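You operate a simulated robot arm through the tools that you are given. There is no shell and no other tool. Be economical: measure what you need, move in short steps, check, and stop when the job is done.

Carry out the task below with a simulated robot arm. There is one attempt and no reset: what you move stays moved.

Task
Switch the blue supply off and take the loom off its board.
Fine: pull the plug after switching off; open both clips; loom and plug lie on the bench top.

It is judged by the outcome, as a careful person would: the job done as asked, and still so three seconds after it is handed in. It fails if anything else is knocked over, pushed out of place, dropped, spilled or broken.

Robot
A 7-joint arm with a two-finger parallel gripper, fixed in place. Base frame: the origin is at the foot of the arm, x ahead of it, y to its left, z up. Units: mm, degrees, N and s.
With the tool pointing down near the work surface it reaches from about 400 to 900 mm from the base axis. Its first joint turns from -143.0 to 143.0 degrees. Payload 3 kg.
The TCP is the grasp point between the finger pads, 30 mm short of the fingertips. In the tool frame z runs along the fingers and y along their closing line. The gripper opens to 94 mm. The fingers are 28 mm wide and 10 mm thick; the gripper's body (50 by 96 mm) begins 55 mm behind the TCP.
Orientation is that of the tool frame in the base frame, as a unit quaternion [w, x, y, z]. With the fingers straight down and closing along the base's y, the tool's x points along the base's -x, its y along +y and its z along -z.

Tools
- The arm moves only by the tool play_rows. Its arguments are lists of equal length, an entry for each row: "gripper": the opening, from 0 (shut) to 1 (fully open); "delta_pos": the shift along the tool's x, y, z in mm, a list of three; "angular": the turn, a rotation vector about the tool's x, y, z in degrees, a list of three. In form: {"gripper": [gripper, ...], "delta_pos": [[tx, ty, tz], ...], "angular": [[wx, wy, wz], ...]}. A call has 1 to 20 rows; each row shifts and turns the commanded pose from where the row before left it, along the tool's axes as they then stand. Rows are played at 5 a second. More than 50 mm and 8.6 degrees between two rows, or a gripper value outside its range, and nothing of the call is played. A pose out of reach is approached as far as the arm can. The call stops where the force on the tool passes 90 N (or 10 N more than at its start, if that is more) or the arm is blocked; 0.2 s more then pass. The fingers move at their own pace (about 72 mm/s each) and stop on an object; they squeeze with about 29 N. The grip force told is the motor's: it shows also when the fingers shut on nothing. Time passes only in rows, and 0.2 s behind the last, so rows that do not move let the fingers close. It gives the time, the measured TCP pose, the force on the tool (base axes), the opening and the grip force at its end, in the units of the frame above (readings bear some noise), with the torque about the TCP (base axes, N m) and any sound that the robot's microphone picked up.
- Cameras (640 x 400 px; columns grow to the right, rows downward): "scene" is fixed at [50.1, -499.4, 1658]; the picture's right is [0.52, -0.85, 0.00], its down [-0.52, -0.31, -0.80] and it looks along [0.68, 0.41, -0.60] (base axes); focal length 365 px, centre (320, 200). "wrist" rides on the gripper at [76, 14, -102] in the tool frame; the picture's right is [-0.18, 0.98, 0.00], its down [-0.75, -0.14, -0.64] and it looks along [-0.63, -0.12, 0.77] (tool axes); focal length 243 px, centre (320, 200). There is no depth. A picture from a camera that has moved, and an enlarged one, comes with that camera's place and axes in the base frame and with its lens.
- snapshot(camera): a new picture of that camera. No time passes.
- zoom(camera, box): a new picture of the part [left, top, right, bottom] of that camera's present view, enlarged. No time passes.
- close_job(): hands the job in; it is judged then, once.

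Go step by step. Nothing tells you positions but the pictures and the camera data: compare them with the known pose of the tool, close in by small moves and look again before you grip or let go. The budget is 120 turns and 84 pictures, counting those below and the enlarged ones. Unless the task says otherwise, let go and move clear before handing in, and close with one line.

The tools are called after ">>>" as name(argument=value, ...) on one line, values as JSON. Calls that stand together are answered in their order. play_rows: Moves the arm, as the interface text tells. Its arguments: {"type":"object","properties":{"gripper":{"type":"array"},"delta_pos":{"type":"array"},"angular":{"type":"array"}},"required":["gripper","delta_pos","angular"]} The other tools are called the same way: snapshot (camera) takes a picture; zoom (camera, box) takes an enlarged picture of a part of a camera's view; close_job () hands the job in.

At the start:

```text
clock: 0.0
tool_pos: [553.3, -102.0, 1254.5]
ee_rot: [0.0, 0.001, 1.0, 0.0]
ft_force: [0.7, -0.1, 0.6]
torque: [-0.01, 0.02, -0.01]
opening: 94.0
grip_force: 0.1
```

scene: 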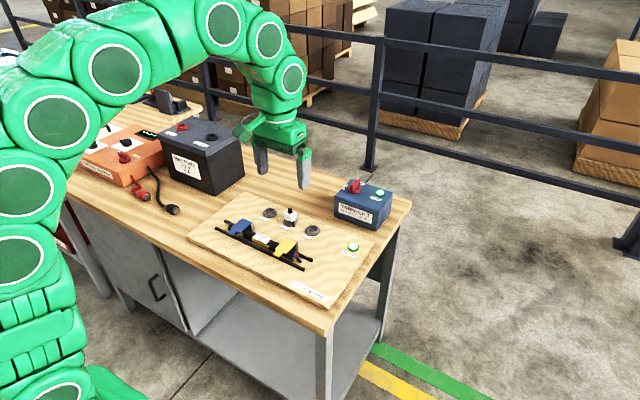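
wrist: 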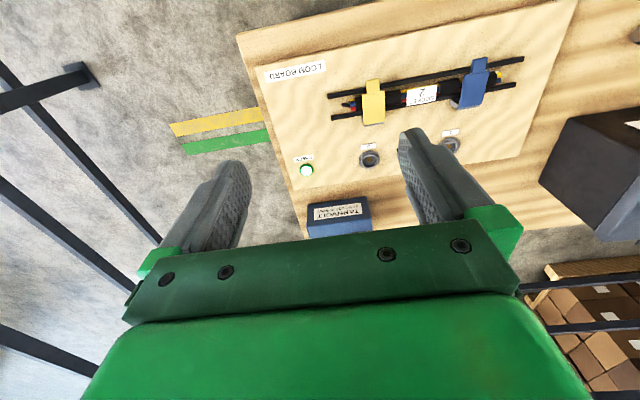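

I see a bench with a loom board (two clips, yellow and blue, two sockets, plug), a blue supply with a red switch and green lamp, and an orange supply and a battery off to the left. I'll enlarge the views first.

>>> zoom(camera="scene", box=[180, 170, 420, 320])

>>> zoom(camera="scene", box=[320, 165, 410, 260])

>>> zoom(camera="wrist", box=[250, 20, 550, 240])

>>> zoom(camera="scene", box=[70, 90, 250, 220])

```text
2.67 times, centred on (300, 245) of scene
camera zoom: at [50.1, -499.4, 1658.0], right [0.52, -0.85, 0.0], down [-0.52, -0.31, -0.8], along [0.68, 0.41, -0.6], focal length 973 px, centre (373, 80)
```

zoom: 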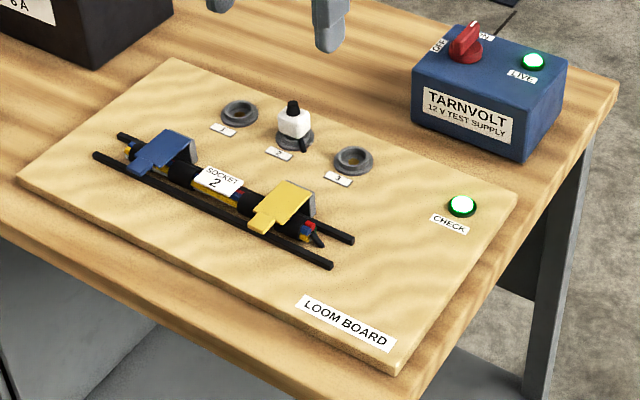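

```text
4.21 times, centred on (365, 212) of scene
camera zoom: at [50.1, -499.4, 1658.0], right [0.52, -0.85, 0.0], down [-0.52, -0.31, -0.8], along [0.68, 0.41, -0.6], focal length 1536 px, centre (130, 147)
```

zoom: 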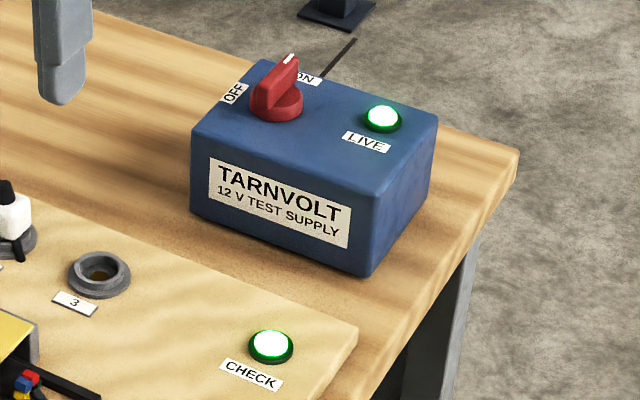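

```text
1.82 times, centred on (400, 130) of wrist
camera zoom: at [476.2, -86.8, 1356.6], right [0.18, 0.98, 0.0], down [0.75, -0.14, 0.64], along [0.63, -0.12, -0.77], focal length 441 px, centre (174, 327)
```

zoom: 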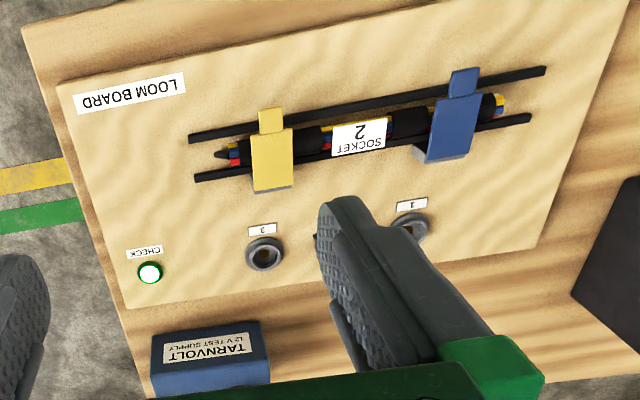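

```text
3.08 times, centred on (160, 155) of scene
camera zoom: at [50.1, -499.4, 1658.0], right [0.52, -0.85, 0.0], down [-0.52, -0.31, -0.8], along [0.68, 0.41, -0.6], focal length 1122 px, centre (812, 338)
```

zoom: 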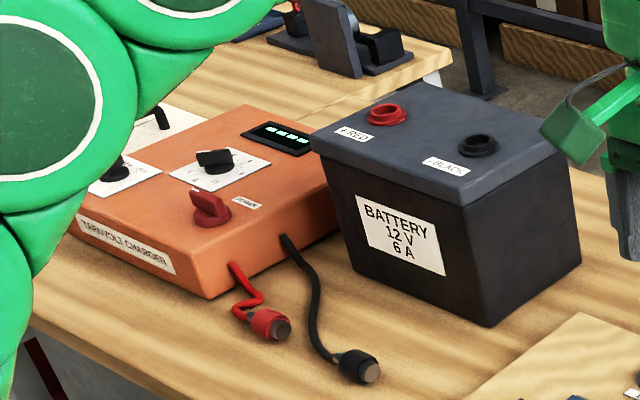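

I estimate the board top at z≈870–880, the loom near (658, 76), the plug near (770, 45) and the supply knob near (960, -80). I'll lower the wrist camera for a closer look at the board.

>>> play_rows(gripper=[1, 1, 1, 1, 1, 1], delta_pos=[[0, 32, 25], [0, 32, 25], [0, 32, 25], [0, 32, 25], [0, 32, 25], [0, 0, 0]], angular=[[0, 0, 0], [0, 0, 0], [0, 0, 0], [0, 0, 0], [0, 0, 0], [0, 0, 0]])

>>> snapshot(camera="wrist")

>>> snapshot(camera="scene")

```text
clock: 1.4
tool_pos: [553.0, 59.8, 1128.5]
ee_rot: [0.001, 0.001, 1.0, 0.0]
ft_force: [0.4, 0.3, 0.1]
torque: [0.02, -0.01, -0.03]
opening: 93.9
grip_force: 0.1
```

```text
77 pictures are left
camera wrist: at [475.2, 75.0, 1230.9], right [0.19, 0.98, 0.0], down [0.75, -0.14, 0.64], along [0.63, -0.12, -0.77], focal length 243 px, centre (320, 200)
```

wrist: 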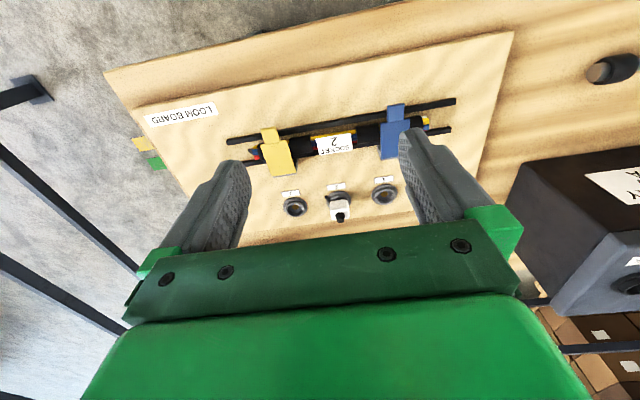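

```text
76 pictures are left
```

scene: 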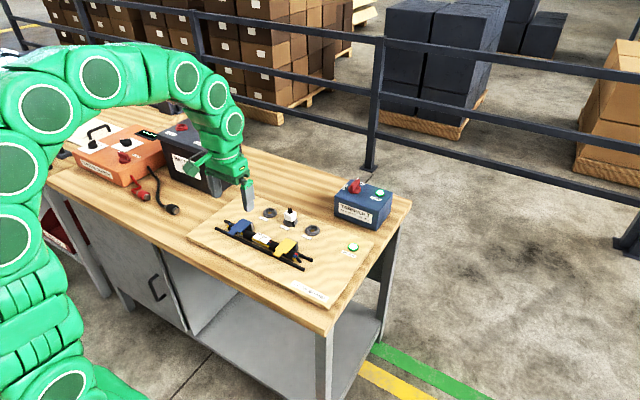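

Switch-off comes first. I'll move to look at the blue supply's knob from above.

>>> play_rows(gripper=[1, 1, 1, 1, 1, 1, 1, 1], delta_pos=[[-35, -20, 2], [-35, -20, 2], [-35, -20, 2], [-35, -20, 2], [-35, -20, 2], [-35, -20, 2], [-35, -20, 2], [0, 0, 0]], angular=[[0, 0, 0], [0, 0, 0], [0, 0, 0], [0, 0, 0], [0, 0, 0], [0, 0, 0], [0, 0, 0], [0, 0, 0]])

>>> snapshot(camera="wrist")

>>> snapshot(camera="scene")

```text
clock: 3.2
tool_pos: [799.9, -81.3, 1115.9]
ee_rot: [0.0, 0.0, 1.0, 0.0]
ft_force: [0.1, 0.8, 0.3]
torque: [0.0, -0.02, 0.06]
opening: 94.2
grip_force: 0.0
```

```text
75 pictures are left
camera wrist: at [723.2, -66.7, 1219.0], right [0.18, 0.98, 0.0], down [0.75, -0.14, 0.64], along [0.63, -0.12, -0.77], focal length 243 px, centre (320, 200)
```

wrist: 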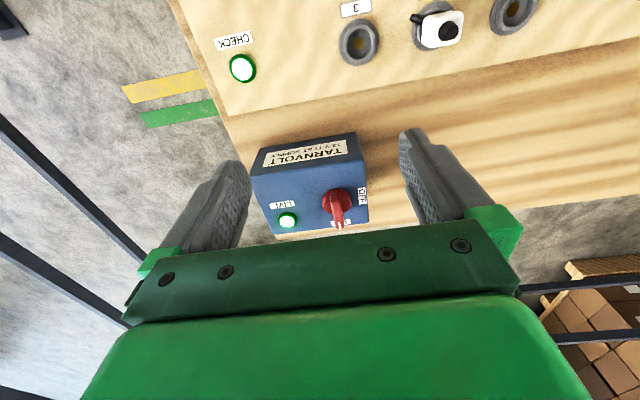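

```text
74 pictures are left
```

scene: 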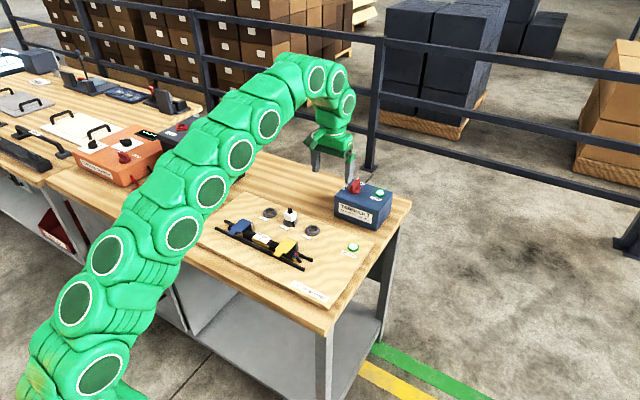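

>>> zoom(camera="wrist", box=[240, 120, 400, 240])

>>> zoom(camera="wrist", box=[380, 0, 540, 70])

```text
3.33 times, centred on (320, 180) of wrist
camera zoom: at [723.2, -66.7, 1219.0], right [0.18, 0.98, 0.0], down [0.75, -0.14, 0.64], along [0.63, -0.12, -0.77], focal length 809 px, centre (320, 267)
```

zoom: 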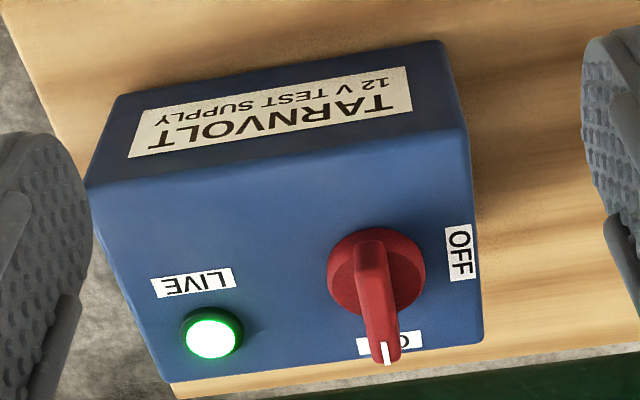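

```text
4.00 times, centred on (460, 35) of wrist
camera zoom: at [723.2, -66.7, 1219.0], right [0.18, 0.98, 0.0], down [0.75, -0.14, 0.64], along [0.63, -0.12, -0.77], focal length 970 px, centre (-240, 860)
```

zoom: 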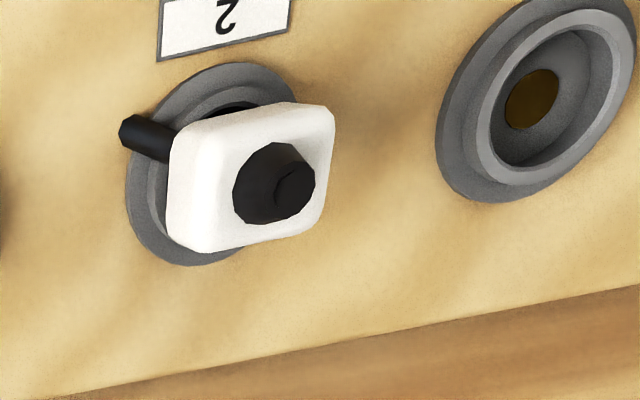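

The knob bar lies along x (pointing to ON); OFF is a quarter turn counter-clockwise from above. I put the knob at about (962, -86, 942), and I'm testing whether the arm reaches above it with the tool vertical.

>>> play_rows(gripper=[1, 1, 1, 1, 1, 1], delta_pos=[[-33, -1, 5], [-33, -1, 5], [-32, -1, 5], [-32, -1, 5], [-32, -1, 5], [0, 0, 0]], angular=[[0, 0, 0], [0, 0, 0], [0, 0, 0], [0, 0, 0], [0, 0, 0], [0, 0, 0]])

>>> snapshot(camera="wrist")

>>> zoom(camera="scene", box=[300, 100, 420, 240])

```text
clock: 4.6
tool_pos: [842.0, -82.7, 1094.4]
ee_rot: [0.0, 0.0, 1.0, 0.0]
ft_force: [0.1, -0.2, -0.1]
torque: [0.01, 0.02, -0.03]
opening: 93.8
grip_force: 0.1
out of reach, approached as far as the arm can: row 2, 3, 4, 5
```

```text
71 pictures are left
camera wrist: at [765.7, -67.6, 1195.6], right [0.18, 0.98, 0.0], down [0.75, -0.14, 0.64], along [0.63, -0.12, -0.77], focal length 243 px, centre (320, 200)
```

wrist: 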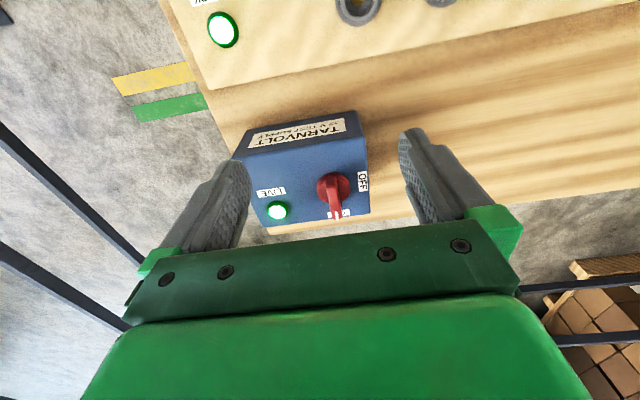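

```text
2.86 times, centred on (360, 170) of scene
camera zoom: at [50.1, -499.4, 1658.0], right [0.52, -0.85, 0.0], down [-0.52, -0.31, -0.8], along [0.68, 0.41, -0.6], focal length 1042 px, centre (206, 286)
```

zoom: 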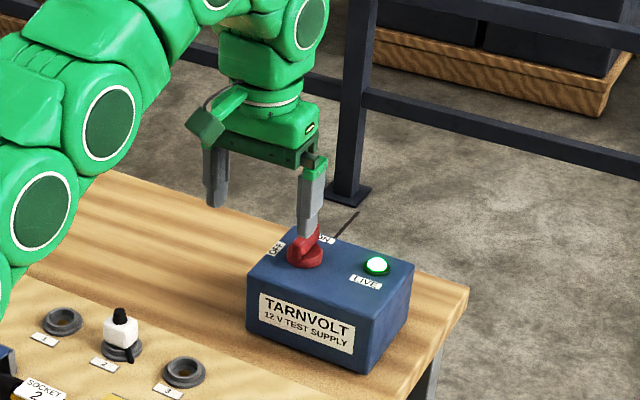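

Vertical reach ends near x = 842 here, so I'll need a forward tilt at the knob. First a close look at the knob's shape from both cameras.

>>> zoom(camera="wrist", box=[300, 160, 380, 225])

>>> zoom(camera="scene", box=[335, 170, 395, 210])

```text
6.15 times, centred on (340, 192) of wrist
camera zoom: at [765.7, -67.6, 1195.6], right [0.18, 0.98, 0.0], down [0.75, -0.14, 0.64], along [0.63, -0.12, -0.77], focal length 1493 px, centre (197, 246)
```

zoom: 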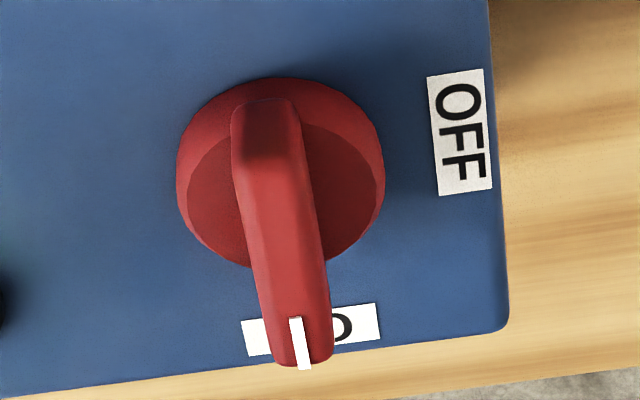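

```text
10.00 times, centred on (365, 190) of scene
camera zoom: at [50.1, -499.4, 1658.0], right [0.52, -0.85, 0.0], down [-0.52, -0.31, -0.8], along [0.68, 0.41, -0.6], focal length 3648 px, centre (-130, 300)
```

zoom: 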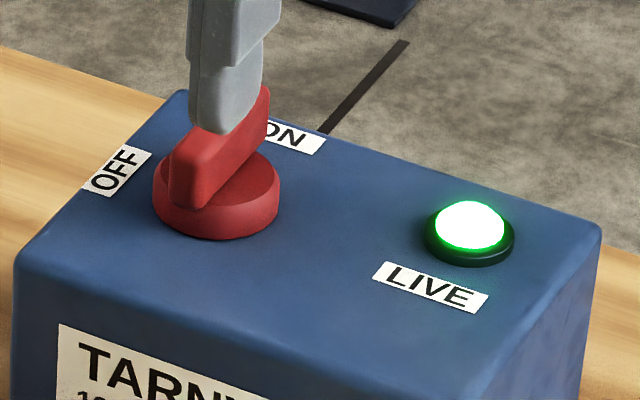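

The knob is a 43 mm disc with a 12 mm thick bar standing about 24 mm above it, centred at about (960, -85). I'll tilt the tool 35° forward and check the pose.

>>> play_rows(gripper=[0.6, 0.6, 0.6, 0.6, 0.6, 0.6], delta_pos=[[0, 0, 0], [0, 0, 0], [0, 0, 0], [0, 0, 0], [0, 0, 0], [0, 0, 0]], angular=[[0, -7, 0], [0, -7, 0], [0, -7, 0], [0, -7, 0], [0, -7, 0], [0, 0, 0]])

>>> snapshot(camera="wrist")

```text
clock: 6.0
tool_pos: [842.1, -81.7, 1094.8]
ee_rot: [0.301, 0.001, 0.954, -0.001]
ft_force: [0.5, -0.9, -0.3]
torque: [0.01, 0.02, -0.01]
opening: 56.5
grip_force: 0.1
```

```text
67 pictures are left
camera wrist: at [719.7, -67.3, 1134.2], right [0.15, 0.98, 0.11], down [0.25, -0.14, 0.96], along [0.96, -0.12, -0.26], focal length 243 px, centre (320, 200)
```

wrist: 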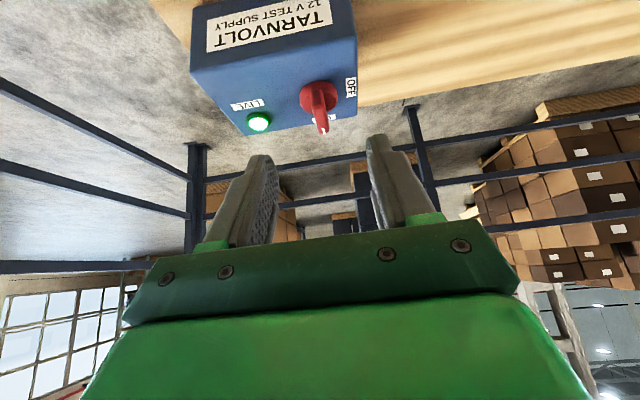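

The pose is as commanded, and the tilt works. I'll move to just above the knob.

>>> play_rows(gripper=[0.5, 0.5, 0.5, 0.5, 0.5], delta_pos=[[-13.2, -0.8, 29.1], [-13.2, -0.8, 29.1], [-13.2, -0.8, 29.1], [-13.2, -0.8, 29.1], [0, 0, 0]], angular=[[0, 0, 0], [0, 0, 0], [0, 0, 0], [0, 0, 0], [0, 0, 0]])

>>> snapshot(camera="wrist")

>>> zoom(camera="scene", box=[325, 140, 405, 220])

```text
clock: 7.2
tool_pos: [952.4, -85.7, 1029.6]
ee_rot: [0.3, 0.001, 0.954, -0.001]
ft_force: [-0.7, 0.2, 0.4]
torque: [0.01, 0.0, -0.02]
opening: 46.9
grip_force: 0.0
```

```text
66 pictures are left
camera wrist: at [829.0, -71.3, 1069.2], right [0.15, 0.98, 0.11], down [0.25, -0.14, 0.96], along [0.96, -0.12, -0.27], focal length 243 px, centre (320, 200)
```

wrist: 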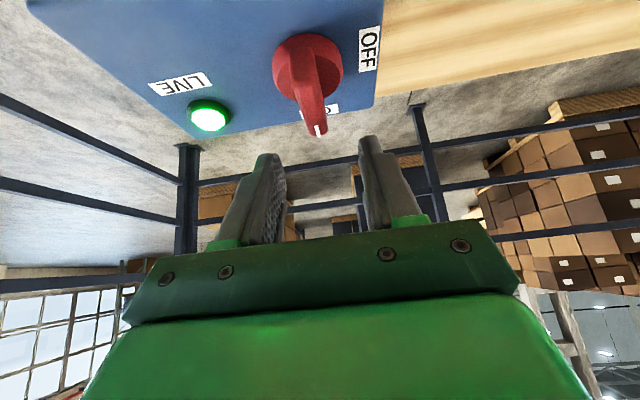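

```text
5.00 times, centred on (365, 180) of scene
camera zoom: at [50.1, -499.4, 1658.0], right [0.52, -0.85, 0.0], down [-0.52, -0.31, -0.8], along [0.68, 0.41, -0.6], focal length 1824 px, centre (95, 300)
```

zoom: 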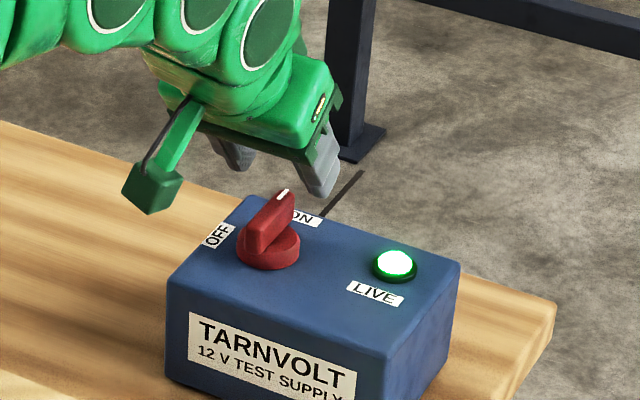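

Alignment over the bar looks good (bar tip near (982, -85), disc centre near (957, -84)). I'll descend with the fingers straddling the bar.

>>> play_rows(gripper=[0.5, 0.5, 0.5, 0.5], delta_pos=[[8, 0, 8], [8, 0, 9], [6.8, 0.5, 8.5], [0, 0, 0]], angular=[[0, 0, 0], [0, 0, 0], [0, 0, 0], [0, 0, 0]])

>>> snapshot(camera="wrist")

>>> zoom(camera="scene", box=[335, 150, 395, 210])

```text
clock: 8.2
tool_pos: [947.9, -83.9, 993.7]
ee_rot: [0.3, 0.001, 0.954, 0.0]
ft_force: [0.9, -0.7, -0.1]
torque: [0.0, -0.02, 0.02]
opening: 47.2
grip_force: 0.0
```

```text
64 pictures are left
camera wrist: at [825.1, -69.8, 1034.4], right [0.15, 0.98, 0.11], down [0.25, -0.14, 0.96], along [0.96, -0.12, -0.27], focal length 243 px, centre (320, 200)
```

wrist: 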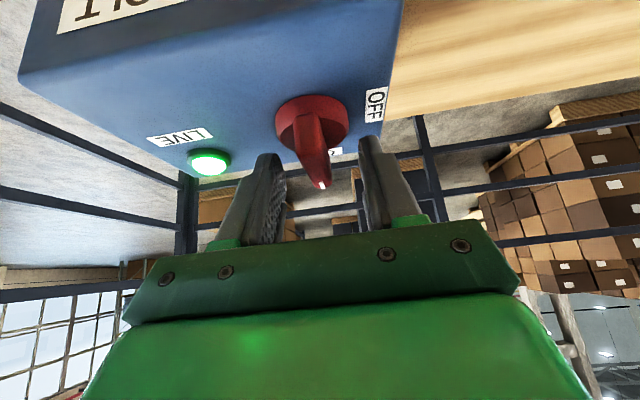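

```text
6.67 times, centred on (365, 180) of scene
camera zoom: at [50.1, -499.4, 1658.0], right [0.52, -0.85, 0.0], down [-0.52, -0.31, -0.8], along [0.68, 0.41, -0.6], focal length 2432 px, centre (20, 333)
```

zoom: 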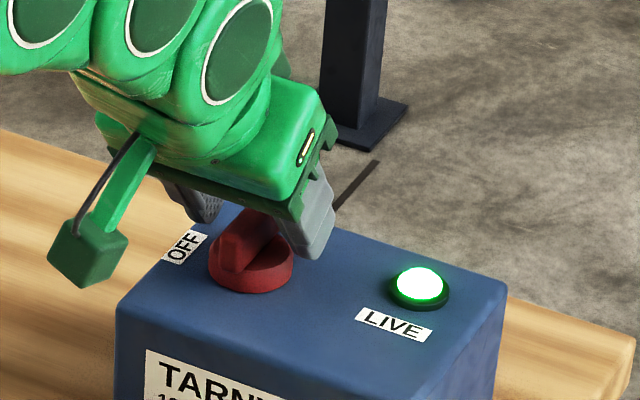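

The fingers straddle the bar well. I'll go a little lower and close on it.

>>> play_rows(gripper=[0.5, 0.3, 0.18, 0.1, 0.0, 0.0], delta_pos=[[2.3, 0, 3.3], [0, 0, 0], [0, 0, 0], [0, 0, 0], [0, 0, 0], [0, 0, 0]], angular=[[0, 0, 0], [0, 0, 0], [0, 0, 0], [0, 0, 0], [0, 0, 0], [0, 0, 0]])

>>> zoom(camera="wrist", box=[220, 60, 420, 220])

>>> zoom(camera="scene", box=[335, 150, 395, 210])

```text
clock: 9.6
tool_pos: [947.5, -85.7, 991.4]
ee_rot: [0.301, 0.001, 0.954, 0.0]
ft_force: [1.4, -8.6, 5.8]
torque: [-0.27, 0.15, -0.01]
opening: 41.4
grip_force: 45.3
```

```text
2.50 times, centred on (320, 140) of wrist
camera zoom: at [825.2, -70.5, 1030.9], right [0.15, 0.98, 0.11], down [0.25, -0.14, 0.96], along [0.96, -0.12, -0.27], focal length 606 px, centre (320, 350)
```

zoom: 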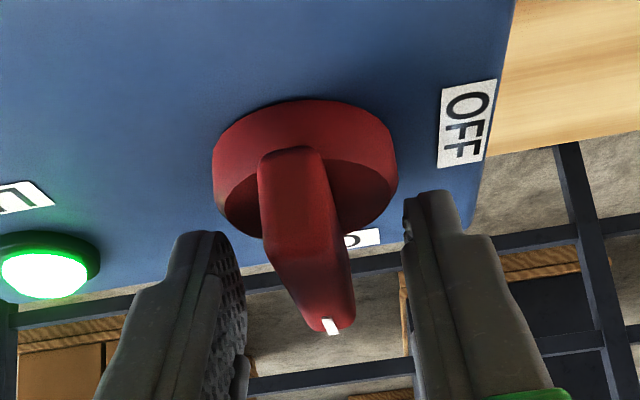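

```text
6.67 times, centred on (365, 180) of scene
camera zoom: at [50.1, -499.4, 1658.0], right [0.52, -0.85, 0.0], down [-0.52, -0.31, -0.8], along [0.68, 0.41, -0.6], focal length 2432 px, centre (20, 333)
```

zoom: 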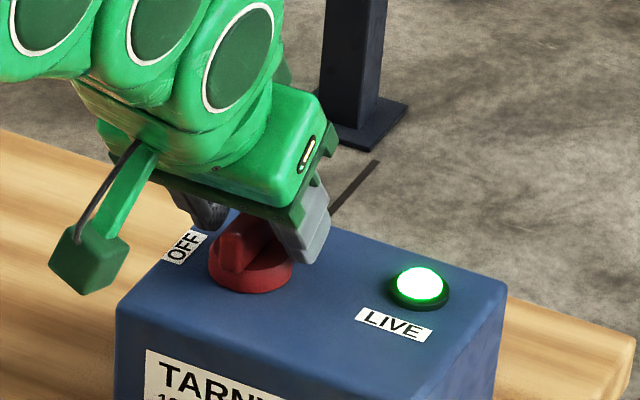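

The fingers closed on the disc (41 mm), so the tips are too low. I'll open, rise 12 mm and grip the bar.

>>> play_rows(gripper=[0.5, 0.5, 0.5, 0.5], delta_pos=[[0, 0, 0], [-3.5, 1, -5], [-3.4, 0, -4.8], [0, 0, 0]], angular=[[0, 0, 0], [0, 0, 0], [0, 0, 0], [0, 0, 0]])

>>> play_rows(gripper=[0.35, 0.2, 0.1, 0.0, 0.0], delta_pos=[[0, 0, 0], [0, 0, 0], [0, 0, 0], [0, 0, 0], [0, 0, 0]], angular=[[0, 0, 0], [0, 0, 0], [0, 0, 0], [0, 0, 0], [0, 0, 0]])

>>> zoom(camera="wrist", box=[220, 60, 420, 220])

>>> zoom(camera="scene", box=[335, 150, 395, 210])

```text
clock: 10.6
tool_pos: [947.6, -84.2, 1002.2]
ee_rot: [0.301, 0.0, 0.954, 0.0]
ft_force: [-0.5, -0.3, 0.0]
torque: [0.05, 0.0, -0.03]
opening: 46.7
grip_force: 0.1
```

```text
clock: 11.8
tool_pos: [947.6, -85.4, 1001.4]
ee_rot: [0.301, 0.001, 0.954, 0.0]
ft_force: [1.1, -12.1, -0.7]
torque: [-0.28, -0.42, 0.03]
opening: 12.7
grip_force: 45.7
```

```text
2.50 times, centred on (320, 140) of wrist
camera zoom: at [825.3, -70.4, 1042.2], right [0.15, 0.98, 0.11], down [0.25, -0.14, 0.96], along [0.96, -0.12, -0.27], focal length 606 px, centre (320, 350)
```

zoom: 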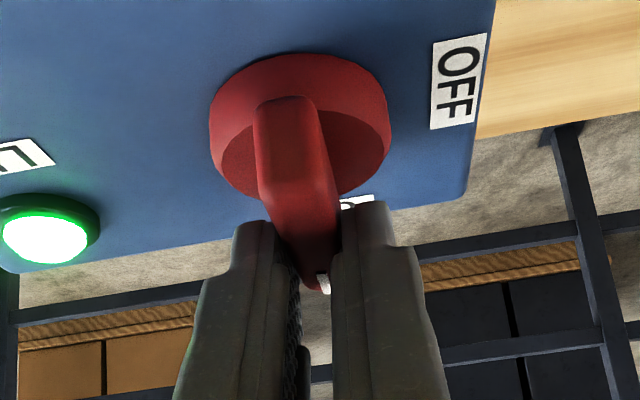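

```text
6.67 times, centred on (365, 180) of scene
camera zoom: at [50.1, -499.4, 1658.0], right [0.52, -0.85, 0.0], down [-0.52, -0.31, -0.8], along [0.68, 0.41, -0.6], focal length 2432 px, centre (20, 333)
```

zoom: 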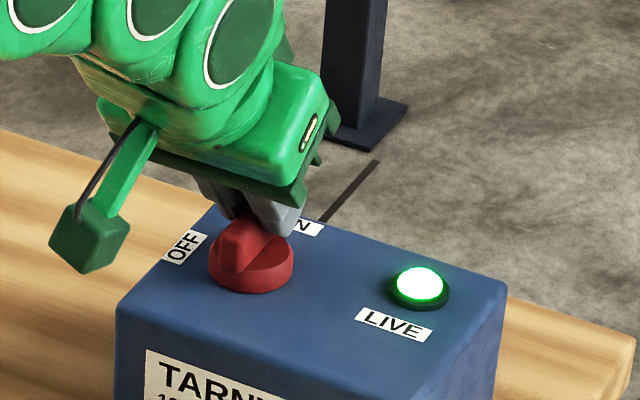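

The bar is gripped (12.7 mm). I'll turn the tool about the vertical through the knob axis in small steps, toward OFF.

>>> play_rows(gripper=[0, 0, 0], delta_pos=[[0, -1.5, 0], [0, -1.2, 0], [0, -1.2, 0]], angular=[[0, 0, 0], [-4.3, 0, -6.14], [-4.3, 0, -6.14]])

```text
clock: 12.6
tool_pos: [948.8, -86.4, 1001.7]
ee_rot: [0.298, -0.126, 0.946, 0.04]
ft_force: [12.5, 7.4, -8.9]
torque: [0.02, 0.56, -0.05]
opening: 12.9
grip_force: 44.9
```

The turn is going through with little force. Continuing.

>>> play_rows(gripper=[0, 0, 0], delta_pos=[[0, -1.2, 0], [0, -1.2, 0], [0, -1.2, 0]], angular=[[-4.3, 0, -6.14], [-4.3, 0, -6.14], [-4.3, 0, -6.14]])

>>> zoom(camera="scene", box=[335, 150, 395, 210])

>>> zoom(camera="wrist", box=[220, 60, 420, 220])

```text
clock: 13.4
tool_pos: [949.5, -87.2, 1002.2]
ee_rot: [0.282, -0.309, 0.903, 0.098]
ft_force: [-35.0, 37.7, 5.1]
torque: [0.65, 0.57, 0.1]
opening: 13.0
grip_force: 44.6
```

```text
6.67 times, centred on (365, 180) of scene
camera zoom: at [50.1, -499.4, 1658.0], right [0.52, -0.85, 0.0], down [-0.52, -0.31, -0.8], along [0.68, 0.41, -0.6], focal length 2432 px, centre (20, 333)
```

zoom: 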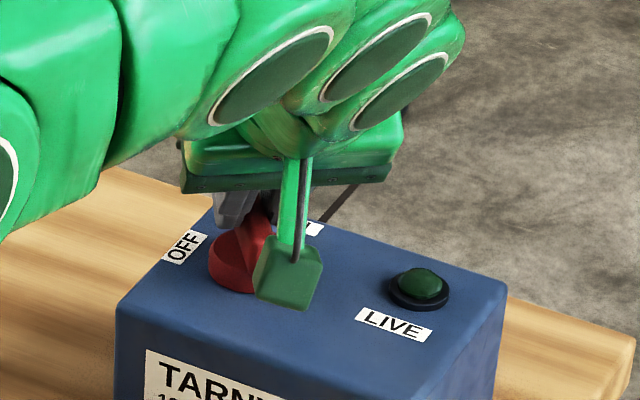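

```text
2.50 times, centred on (320, 140) of wrist
camera zoom: at [842.5, -149.5, 1042.7], right [-0.48, 0.87, 0.11], down [0.29, 0.04, 0.96], along [0.83, 0.49, -0.27], focal length 606 px, centre (320, 350)
```

zoom: 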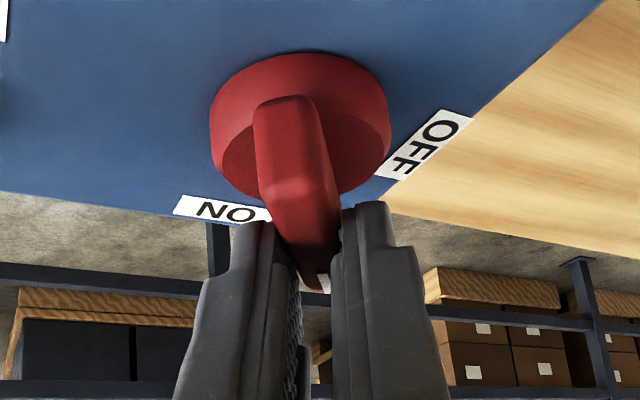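

The LIVE lamp has gone out, with the knob halfway. The side force shows the axis is nearly at the TCP, so I'll relieve that and keep turning in place.

>>> play_rows(gripper=[0, 0, 0], delta_pos=[[0, 2.5, 0], [0, 2, 0], [0, 0, 0]], angular=[[0, 0, 0], [-4.3, 0, -6.14], [-4.3, 0, -6.14]])

```text
clock: 14.2
tool_pos: [948.1, -87.9, 1002.3]
ee_rot: [0.271, -0.422, 0.855, 0.133]
ft_force: [21.9, 16.2, 0.1]
torque: [0.06, -0.16, -0.05]
opening: 12.6
grip_force: 44.8
```

>>> play_rows(gripper=[0, 0, 0], delta_pos=[[0, -0.7, 0], [0, -0.7, 0], [0, -0.7, 0]], angular=[[-4.3, 0, -6.14], [-4.3, 0, -6.14], [-4.3, 0, -6.14]])

>>> zoom(camera="scene", box=[325, 140, 405, 220])

```text
clock: 14.7
tool_pos: [942.7, -96.6, 999.7]
ee_rot: [0.264, -0.487, 0.82, 0.144]
ft_force: [86.5, -11.2, -14.5]
torque: [-0.32, -1.03, -0.99]
opening: 13.1
grip_force: 44.5
out of reach, approached as far as the arm can: row 2
stopped in row 2: the force on the tool passed its limit at 102 N (the readings are from after the stop); the commanded pose is now the measured one
```

```text
5.00 times, centred on (365, 180) of scene
camera zoom: at [50.1, -499.4, 1658.0], right [0.52, -0.85, 0.0], down [-0.52, -0.31, -0.8], along [0.68, 0.41, -0.6], focal length 1824 px, centre (95, 300)
```

zoom: 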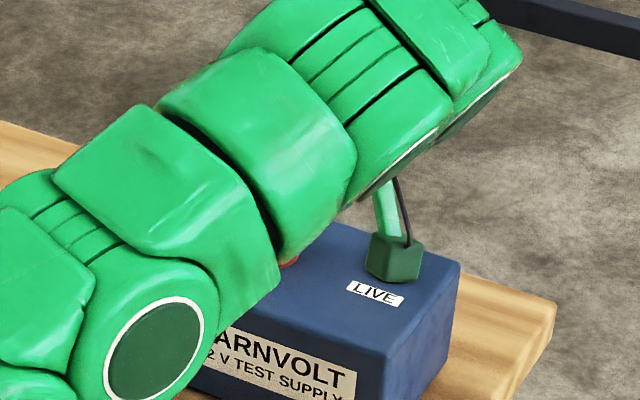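

That's the reach limit at about 61°. I'll release the knob, back straight out and look.

>>> play_rows(gripper=[0.35, 0.35, 0.35, 0.35, 0.35, 0.35], delta_pos=[[0, 0, 0], [0, 0, 0], [0, 0, -20], [0, 0, -30], [0, 0, -30], [0, 0, 0]], angular=[[0, 0, 0], [0, 0, 0], [0, 0, 0], [0, 0, 0], [0, 0, 0], [0, 0, 0]])

>>> snapshot(camera="wrist")

```text
clock: 16.1
tool_pos: [916.5, -133.6, 1065.9]
ee_rot: [0.262, -0.489, 0.82, 0.145]
ft_force: [-0.2, -0.1, 0.5]
torque: [-0.03, 0.03, 0.01]
opening: 32.8
grip_force: 0.1
```

```text
55 pictures are left
camera wrist: at [843.5, -233.0, 1105.9], right [-0.79, 0.6, 0.09], down [0.23, 0.16, 0.96], along [0.57, 0.78, -0.27], focal length 243 px, centre (320, 200)
```

wrist: 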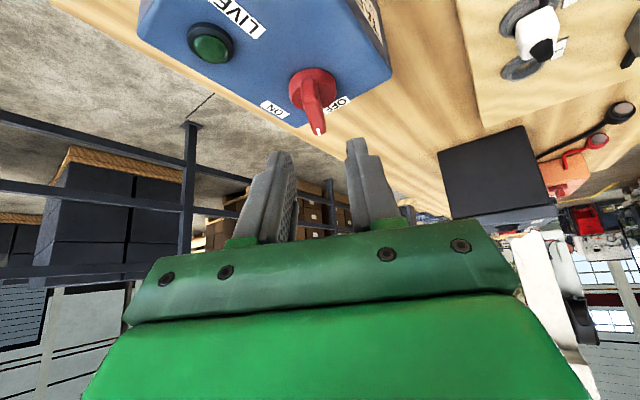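

The knob sits at about 60° and the lamp is off, but the pointer isn't on OFF yet. I'll swing the tool back to face forward, close the fingers, and push the bar's near end the rest of the way.

>>> play_rows(gripper=[0.3, 0.2, 0, 0, 0, 0, 0, 0, 0, 0, 0], delta_pos=[[0, 0, 0], [0, 0, 0], [0, 0, 0], [0, 0, 0], [0, 0, 0], [0, 0, 0], [0, 0, 0], [0, 0, 0], [0, 0, 0], [0, 0, 0], [0, 0, 0]], angular=[[4.38, 0, 6.25], [4.38, 0, 6.25], [4.38, 0, 6.25], [4.38, 0, 6.25], [4.38, 0, 6.25], [4.38, 0, 6.25], [4.38, 0, 6.25], [4.38, 0, 6.25], [0, 7.5, 0], [0, 7.5, 0], [0, 0, 0]])

>>> zoom(camera="scene", box=[325, 140, 405, 220])

>>> snapshot(camera="wrist")

```text
clock: 18.5
tool_pos: [917.7, -135.3, 1067.1]
ee_rot: [0.182, -0.003, 0.983, -0.004]
ft_force: [-0.1, 0.2, -0.5]
torque: [-0.04, -0.01, 0.01]
opening: 0.0
grip_force: 29.4
```

```text
5.00 times, centred on (365, 180) of scene
camera zoom: at [50.1, -499.4, 1658.0], right [0.52, -0.85, 0.0], down [-0.52, -0.31, -0.8], along [0.68, 0.41, -0.6], focal length 1824 px, centre (95, 300)
```

zoom: 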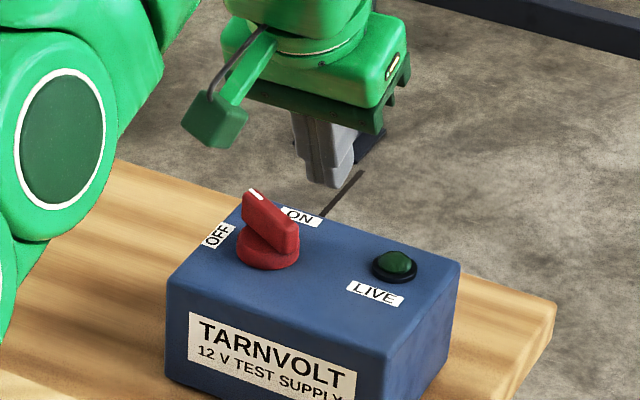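

```text
53 pictures are left
camera wrist: at [808.6, -119.4, 1136.1], right [0.17, 0.98, 0.06], down [0.48, -0.13, 0.87], along [0.86, -0.12, -0.49], focal length 243 px, centre (320, 200)
```

wrist: 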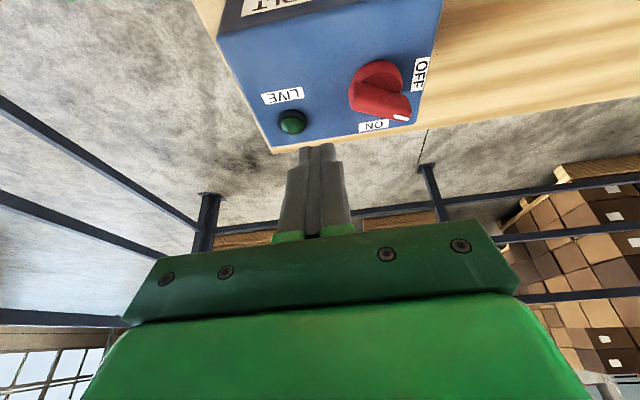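

The supply itself hasn't moved and the lamp is dark. I'll place the closed fingertips in front of the bar's near end at y ≈ -103, above the disc.

>>> play_rows(gripper=[0, 0, 0, 0, 0], delta_pos=[[30.8, 32, -11.8], [8.2, 0, 21.5], [8.2, 0, 21.5], [8.2, 0, 21.4], [0, 0, 0]], angular=[[0, 0, 0], [0, 0, 0], [0, 0, 0], [0, 0, 0], [0, 0, 0]])

>>> zoom(camera="scene", box=[325, 140, 405, 220])

>>> zoom(camera="wrist", box=[200, 50, 440, 230])

```text
clock: 19.7
tool_pos: [884.1, -102.4, 997.5]
ee_rot: [0.182, -0.003, 0.983, -0.003]
ft_force: [0.4, 0.3, 0.2]
torque: [0.0, 0.01, 0.0]
opening: 0.0
grip_force: 29.3
```

```text
5.00 times, centred on (365, 180) of scene
camera zoom: at [50.1, -499.4, 1658.0], right [0.52, -0.85, 0.0], down [-0.52, -0.31, -0.8], along [0.68, 0.41, -0.6], focal length 1824 px, centre (95, 300)
```

zoom: 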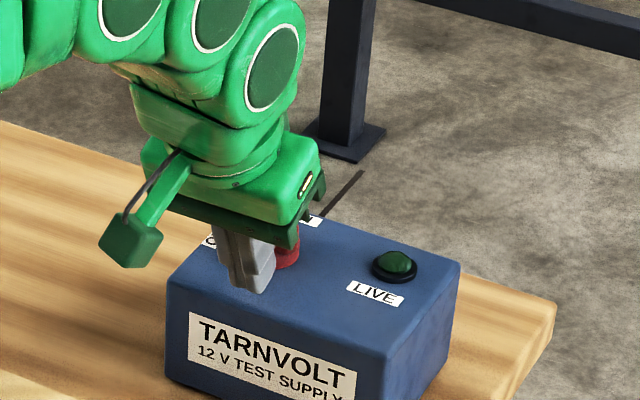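

```text
2.22 times, centred on (320, 140) of wrist
camera zoom: at [774.8, -88.2, 1065.7], right [0.17, 0.98, 0.06], down [0.48, -0.13, 0.87], along [0.86, -0.12, -0.49], focal length 539 px, centre (320, 333)
```

zoom: 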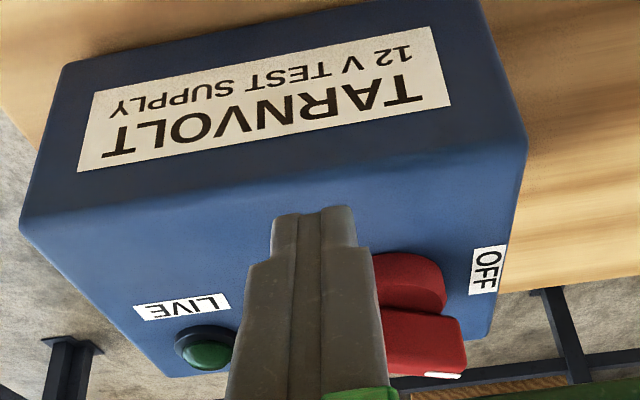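

Now pushing forward (+x) in small steps.

>>> play_rows(gripper=[0, 0, 0, 0, 0, 0, 0], delta_pos=[[-3.27, 0, 1.25], [-3.27, 0, 1.25], [-3.27, 0, 1.25], [-3.27, 0, 1.25], [-3.27, 0, 1.25], [-3.27, 0, 1.25], [-3.27, 0, 1.25]], angular=[[0, 0, 0], [0, 0, 0], [0, 0, 0], [0, 0, 0], [0, 0, 0], [0, 0, 0], [0, 0, 0]])

>>> zoom(camera="wrist", box=[200, 50, 440, 230])

```text
clock: 21.3
tool_pos: [908.5, -102.3, 998.9]
ee_rot: [0.181, -0.002, 0.983, -0.005]
ft_force: [0.6, 0.3, -0.9]
torque: [-0.02, -0.01, -0.03]
opening: 0.2
grip_force: 29.2
```

```text
2.22 times, centred on (320, 140) of wrist
camera zoom: at [800.1, -88.3, 1066.9], right [0.17, 0.98, 0.06], down [0.48, -0.13, 0.87], along [0.86, -0.12, -0.49], focal length 539 px, centre (320, 333)
```

zoom: 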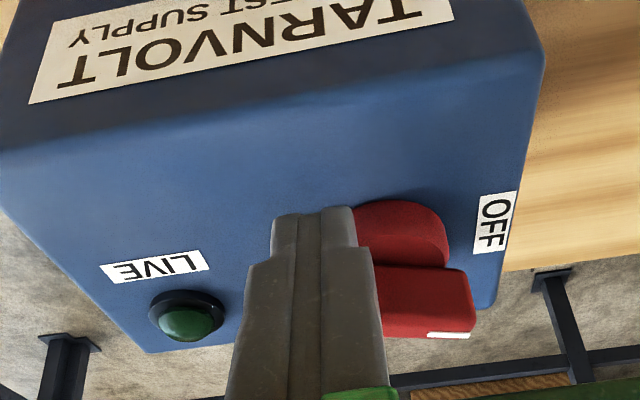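

>>> play_rows(gripper=[0, 0, 0, 0], delta_pos=[[-3.27, 0, 1.25], [-3.27, 0, 1.25], [-3.27, 0, 1.25], [0, 0, 0]], angular=[[0, 0, 0], [0, 0, 0], [0, 0, 0], [0, 0, 0]])

>>> zoom(camera="wrist", box=[200, 50, 440, 230])

>>> zoom(camera="scene", box=[325, 140, 405, 220])

```text
clock: 22.3
tool_pos: [918.8, -103.1, 998.8]
ee_rot: [0.182, -0.003, 0.983, -0.003]
ft_force: [-1.5, 0.2, -0.8]
torque: [-0.01, 0.1, -0.01]
opening: 0.0
grip_force: 29.1
```

```text
2.22 times, centred on (320, 140) of wrist
camera zoom: at [810.3, -88.1, 1066.9], right [0.17, 0.98, 0.06], down [0.48, -0.13, 0.87], along [0.86, -0.12, -0.49], focal length 539 px, centre (320, 333)
```

zoom: 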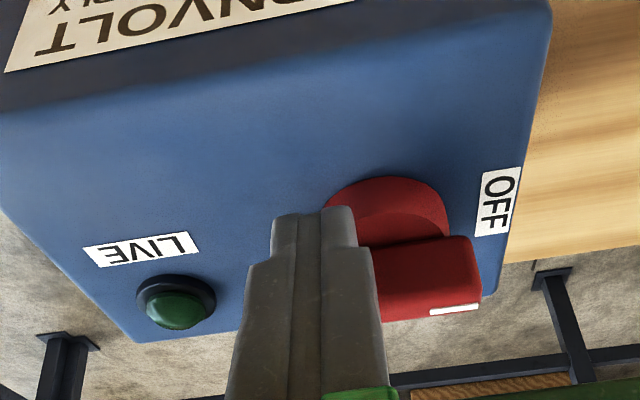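

```text
5.00 times, centred on (365, 180) of scene
camera zoom: at [50.1, -499.4, 1658.0], right [0.52, -0.85, 0.0], down [-0.52, -0.31, -0.8], along [0.68, 0.41, -0.6], focal length 1824 px, centre (95, 300)
```

zoom: 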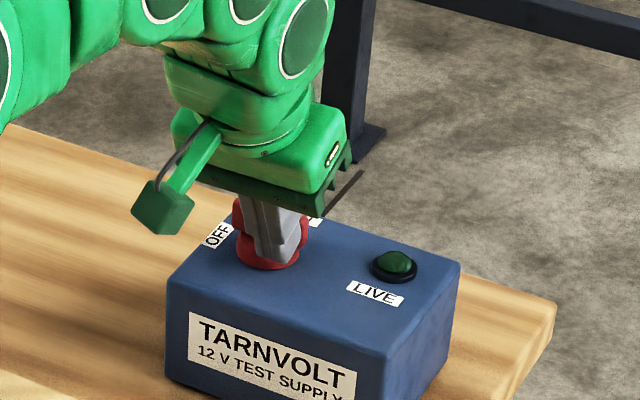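

It is now turning with very light force. A few more small steps.

>>> play_rows(gripper=[0, 0, 0, 0], delta_pos=[[-2.8, 0, 1.07], [-2.8, 0, 1.07], [-1.9, 0, 0.7], [0, 0, 0]], angular=[[0, 0, 0], [0, 0, 0], [0, 0, 0], [0, 0, 0]])

>>> zoom(camera="wrist", box=[200, 50, 440, 230])

```text
clock: 22.8
tool_pos: [920.2, -102.9, 997.7]
ee_rot: [0.175, -0.003, 0.985, -0.003]
ft_force: [-38.8, 5.3, 14.0]
torque: [-0.1, 0.62, 0.11]
opening: 0.1
grip_force: 29.0
stopped in row 2: the force on the tool passed its limit at 106 N (the readings are from after the stop); the commanded pose is now the measured one
```

```text
2.22 times, centred on (320, 140) of wrist
camera zoom: at [811.4, -88.3, 1067.9], right [0.17, 0.98, 0.06], down [0.49, -0.13, 0.86], along [0.86, -0.12, -0.5], focal length 539 px, centre (320, 333)
```

zoom: 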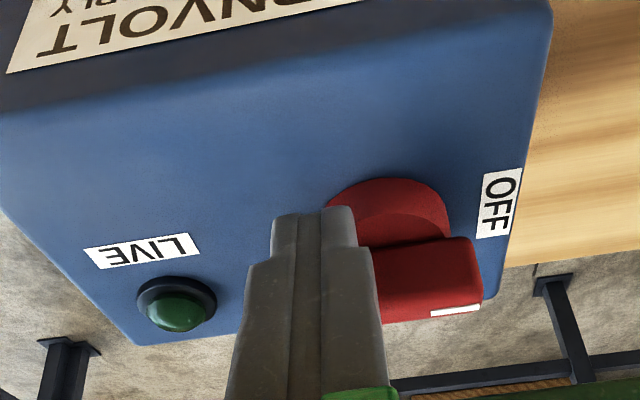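

A hard stop: the knob is at its end position. I'll back off and verify.

>>> play_rows(gripper=[0, 0, 0, 0, 0], delta_pos=[[28, 0, -10], [10, 0, -40], [10, 0, -40], [0, 0, 0], [0, 0, 0]], angular=[[0, 0, 0], [0, 0, 0], [0, 7, 0], [0, 7, 0], [0, 6.2, 0]])

>>> zoom(camera="scene", box=[325, 140, 405, 220])

>>> snapshot(camera="wrist")

```text
clock: 24.0
tool_pos: [844.4, -102.2, 1064.3]
ee_rot: [0.0, -0.002, 1.0, -0.005]
ft_force: [1.2, -0.2, -0.2]
torque: [-0.02, 0.02, -0.03]
opening: 0.1
grip_force: 29.1
```

```text
5.00 times, centred on (365, 180) of scene
camera zoom: at [50.1, -499.4, 1658.0], right [0.52, -0.85, 0.0], down [-0.52, -0.31, -0.8], along [0.68, 0.41, -0.6], focal length 1824 px, centre (95, 300)
```

zoom: 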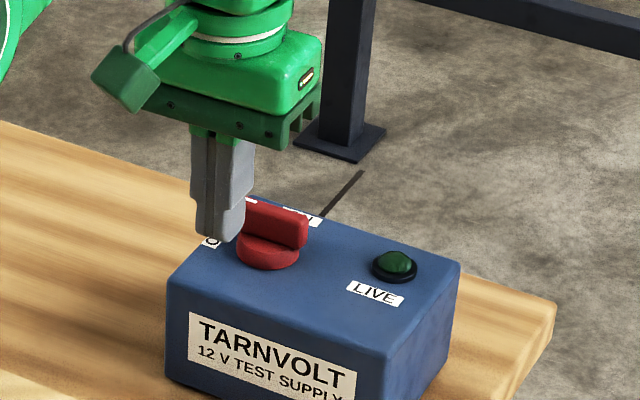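

```text
45 pictures are left
camera wrist: at [766.5, -86.7, 1166.8], right [0.18, 0.98, -0.01], down [0.75, -0.13, 0.64], along [0.63, -0.12, -0.77], focal length 243 px, centre (320, 200)
```

wrist: 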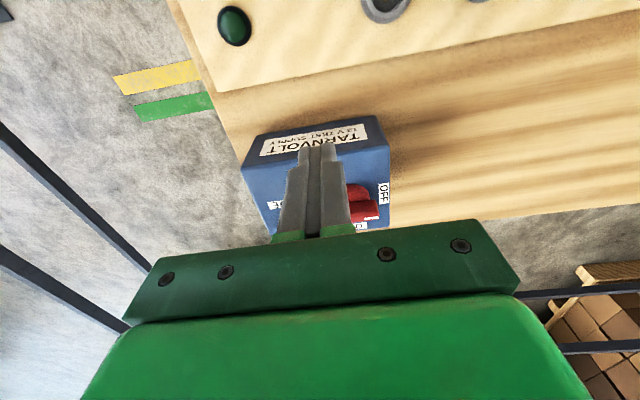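

Knob at OFF, LIVE and CHECK lamps are both out, and the supply is in place. Next is the plug at about (769, 44); I'll move over for a close look.

>>> play_rows(gripper=[0.5, 0.6, 0.6, 0.6, 0.6, 0.6], delta_pos=[[29, 29, 7], [29, 29, 7], [29, 29, 7], [29, 29, 7], [29, 29, 7], [0, 0, 0]], angular=[[0, 0, 0], [0, 0, 0], [0, 0, 0], [0, 0, 0], [0, 0, 0], [0, 0, 0]])

>>> snapshot(camera="wrist")

>>> zoom(camera="scene", box=[210, 180, 350, 280])

```text
clock: 25.4
tool_pos: [701.2, 42.6, 1027.8]
ee_rot: [0.001, -0.001, 1.0, -0.004]
ft_force: [0.0, -0.4, -0.5]
torque: [0.04, 0.02, -0.02]
opening: 56.4
grip_force: 0.0
```

```text
44 pictures are left
camera wrist: at [622.5, 57.7, 1129.7], right [0.18, 0.98, -0.01], down [0.75, -0.13, 0.65], along [0.63, -0.12, -0.76], focal length 243 px, centre (320, 200)
```

wrist: 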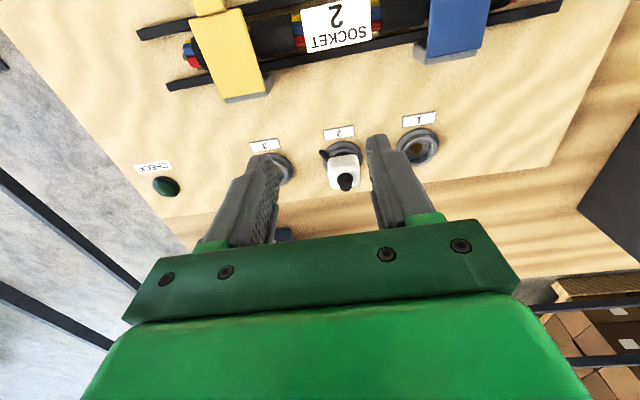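

```text
4.00 times, centred on (280, 230) of scene
camera zoom: at [50.1, -499.4, 1658.0], right [0.52, -0.85, 0.0], down [-0.52, -0.31, -0.8], along [0.68, 0.41, -0.6], focal length 1459 px, centre (480, 80)
```

zoom: 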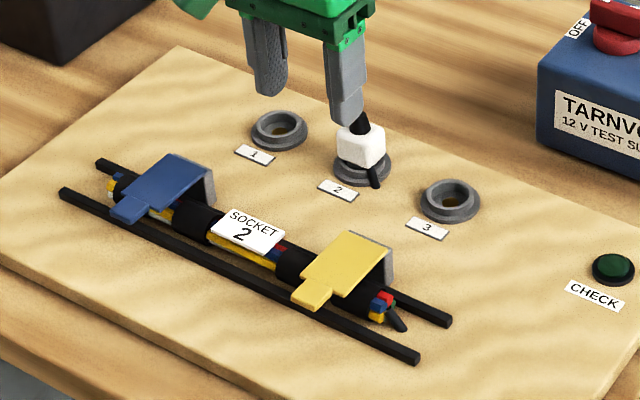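

>>> zoom(camera="wrist", box=[290, 110, 410, 200])

>>> zoom(camera="wrist", box=[130, 0, 530, 120])

```text
4.44 times, centred on (350, 155) of wrist
camera zoom: at [622.5, 57.7, 1129.7], right [0.18, 0.98, -0.01], down [0.75, -0.13, 0.65], along [0.63, -0.12, -0.76], focal length 1078 px, centre (187, 400)
```

zoom: 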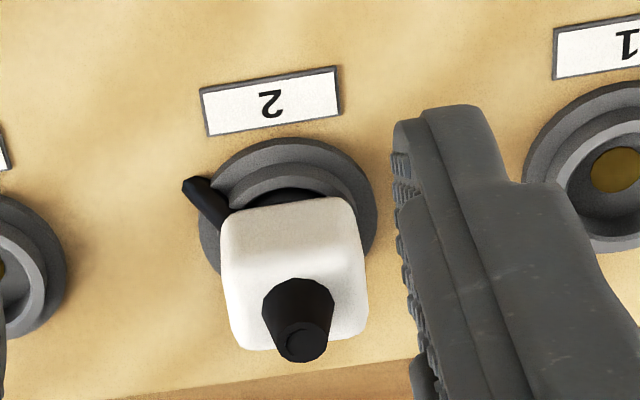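

```text
1.60 times, centred on (330, 60) of wrist
camera zoom: at [622.5, 57.7, 1129.7], right [0.18, 0.98, -0.01], down [0.75, -0.13, 0.65], along [0.63, -0.12, -0.76], focal length 388 px, centre (304, 424)
```

zoom: 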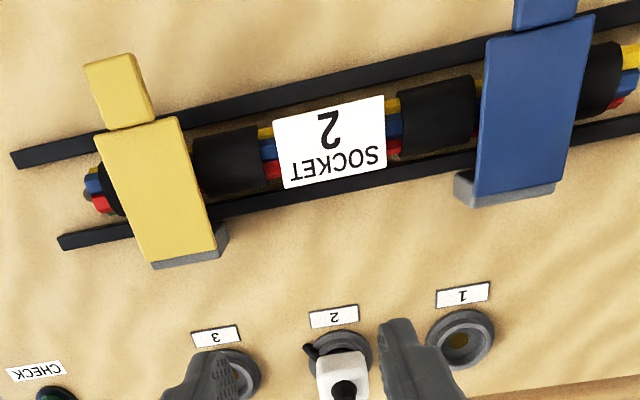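

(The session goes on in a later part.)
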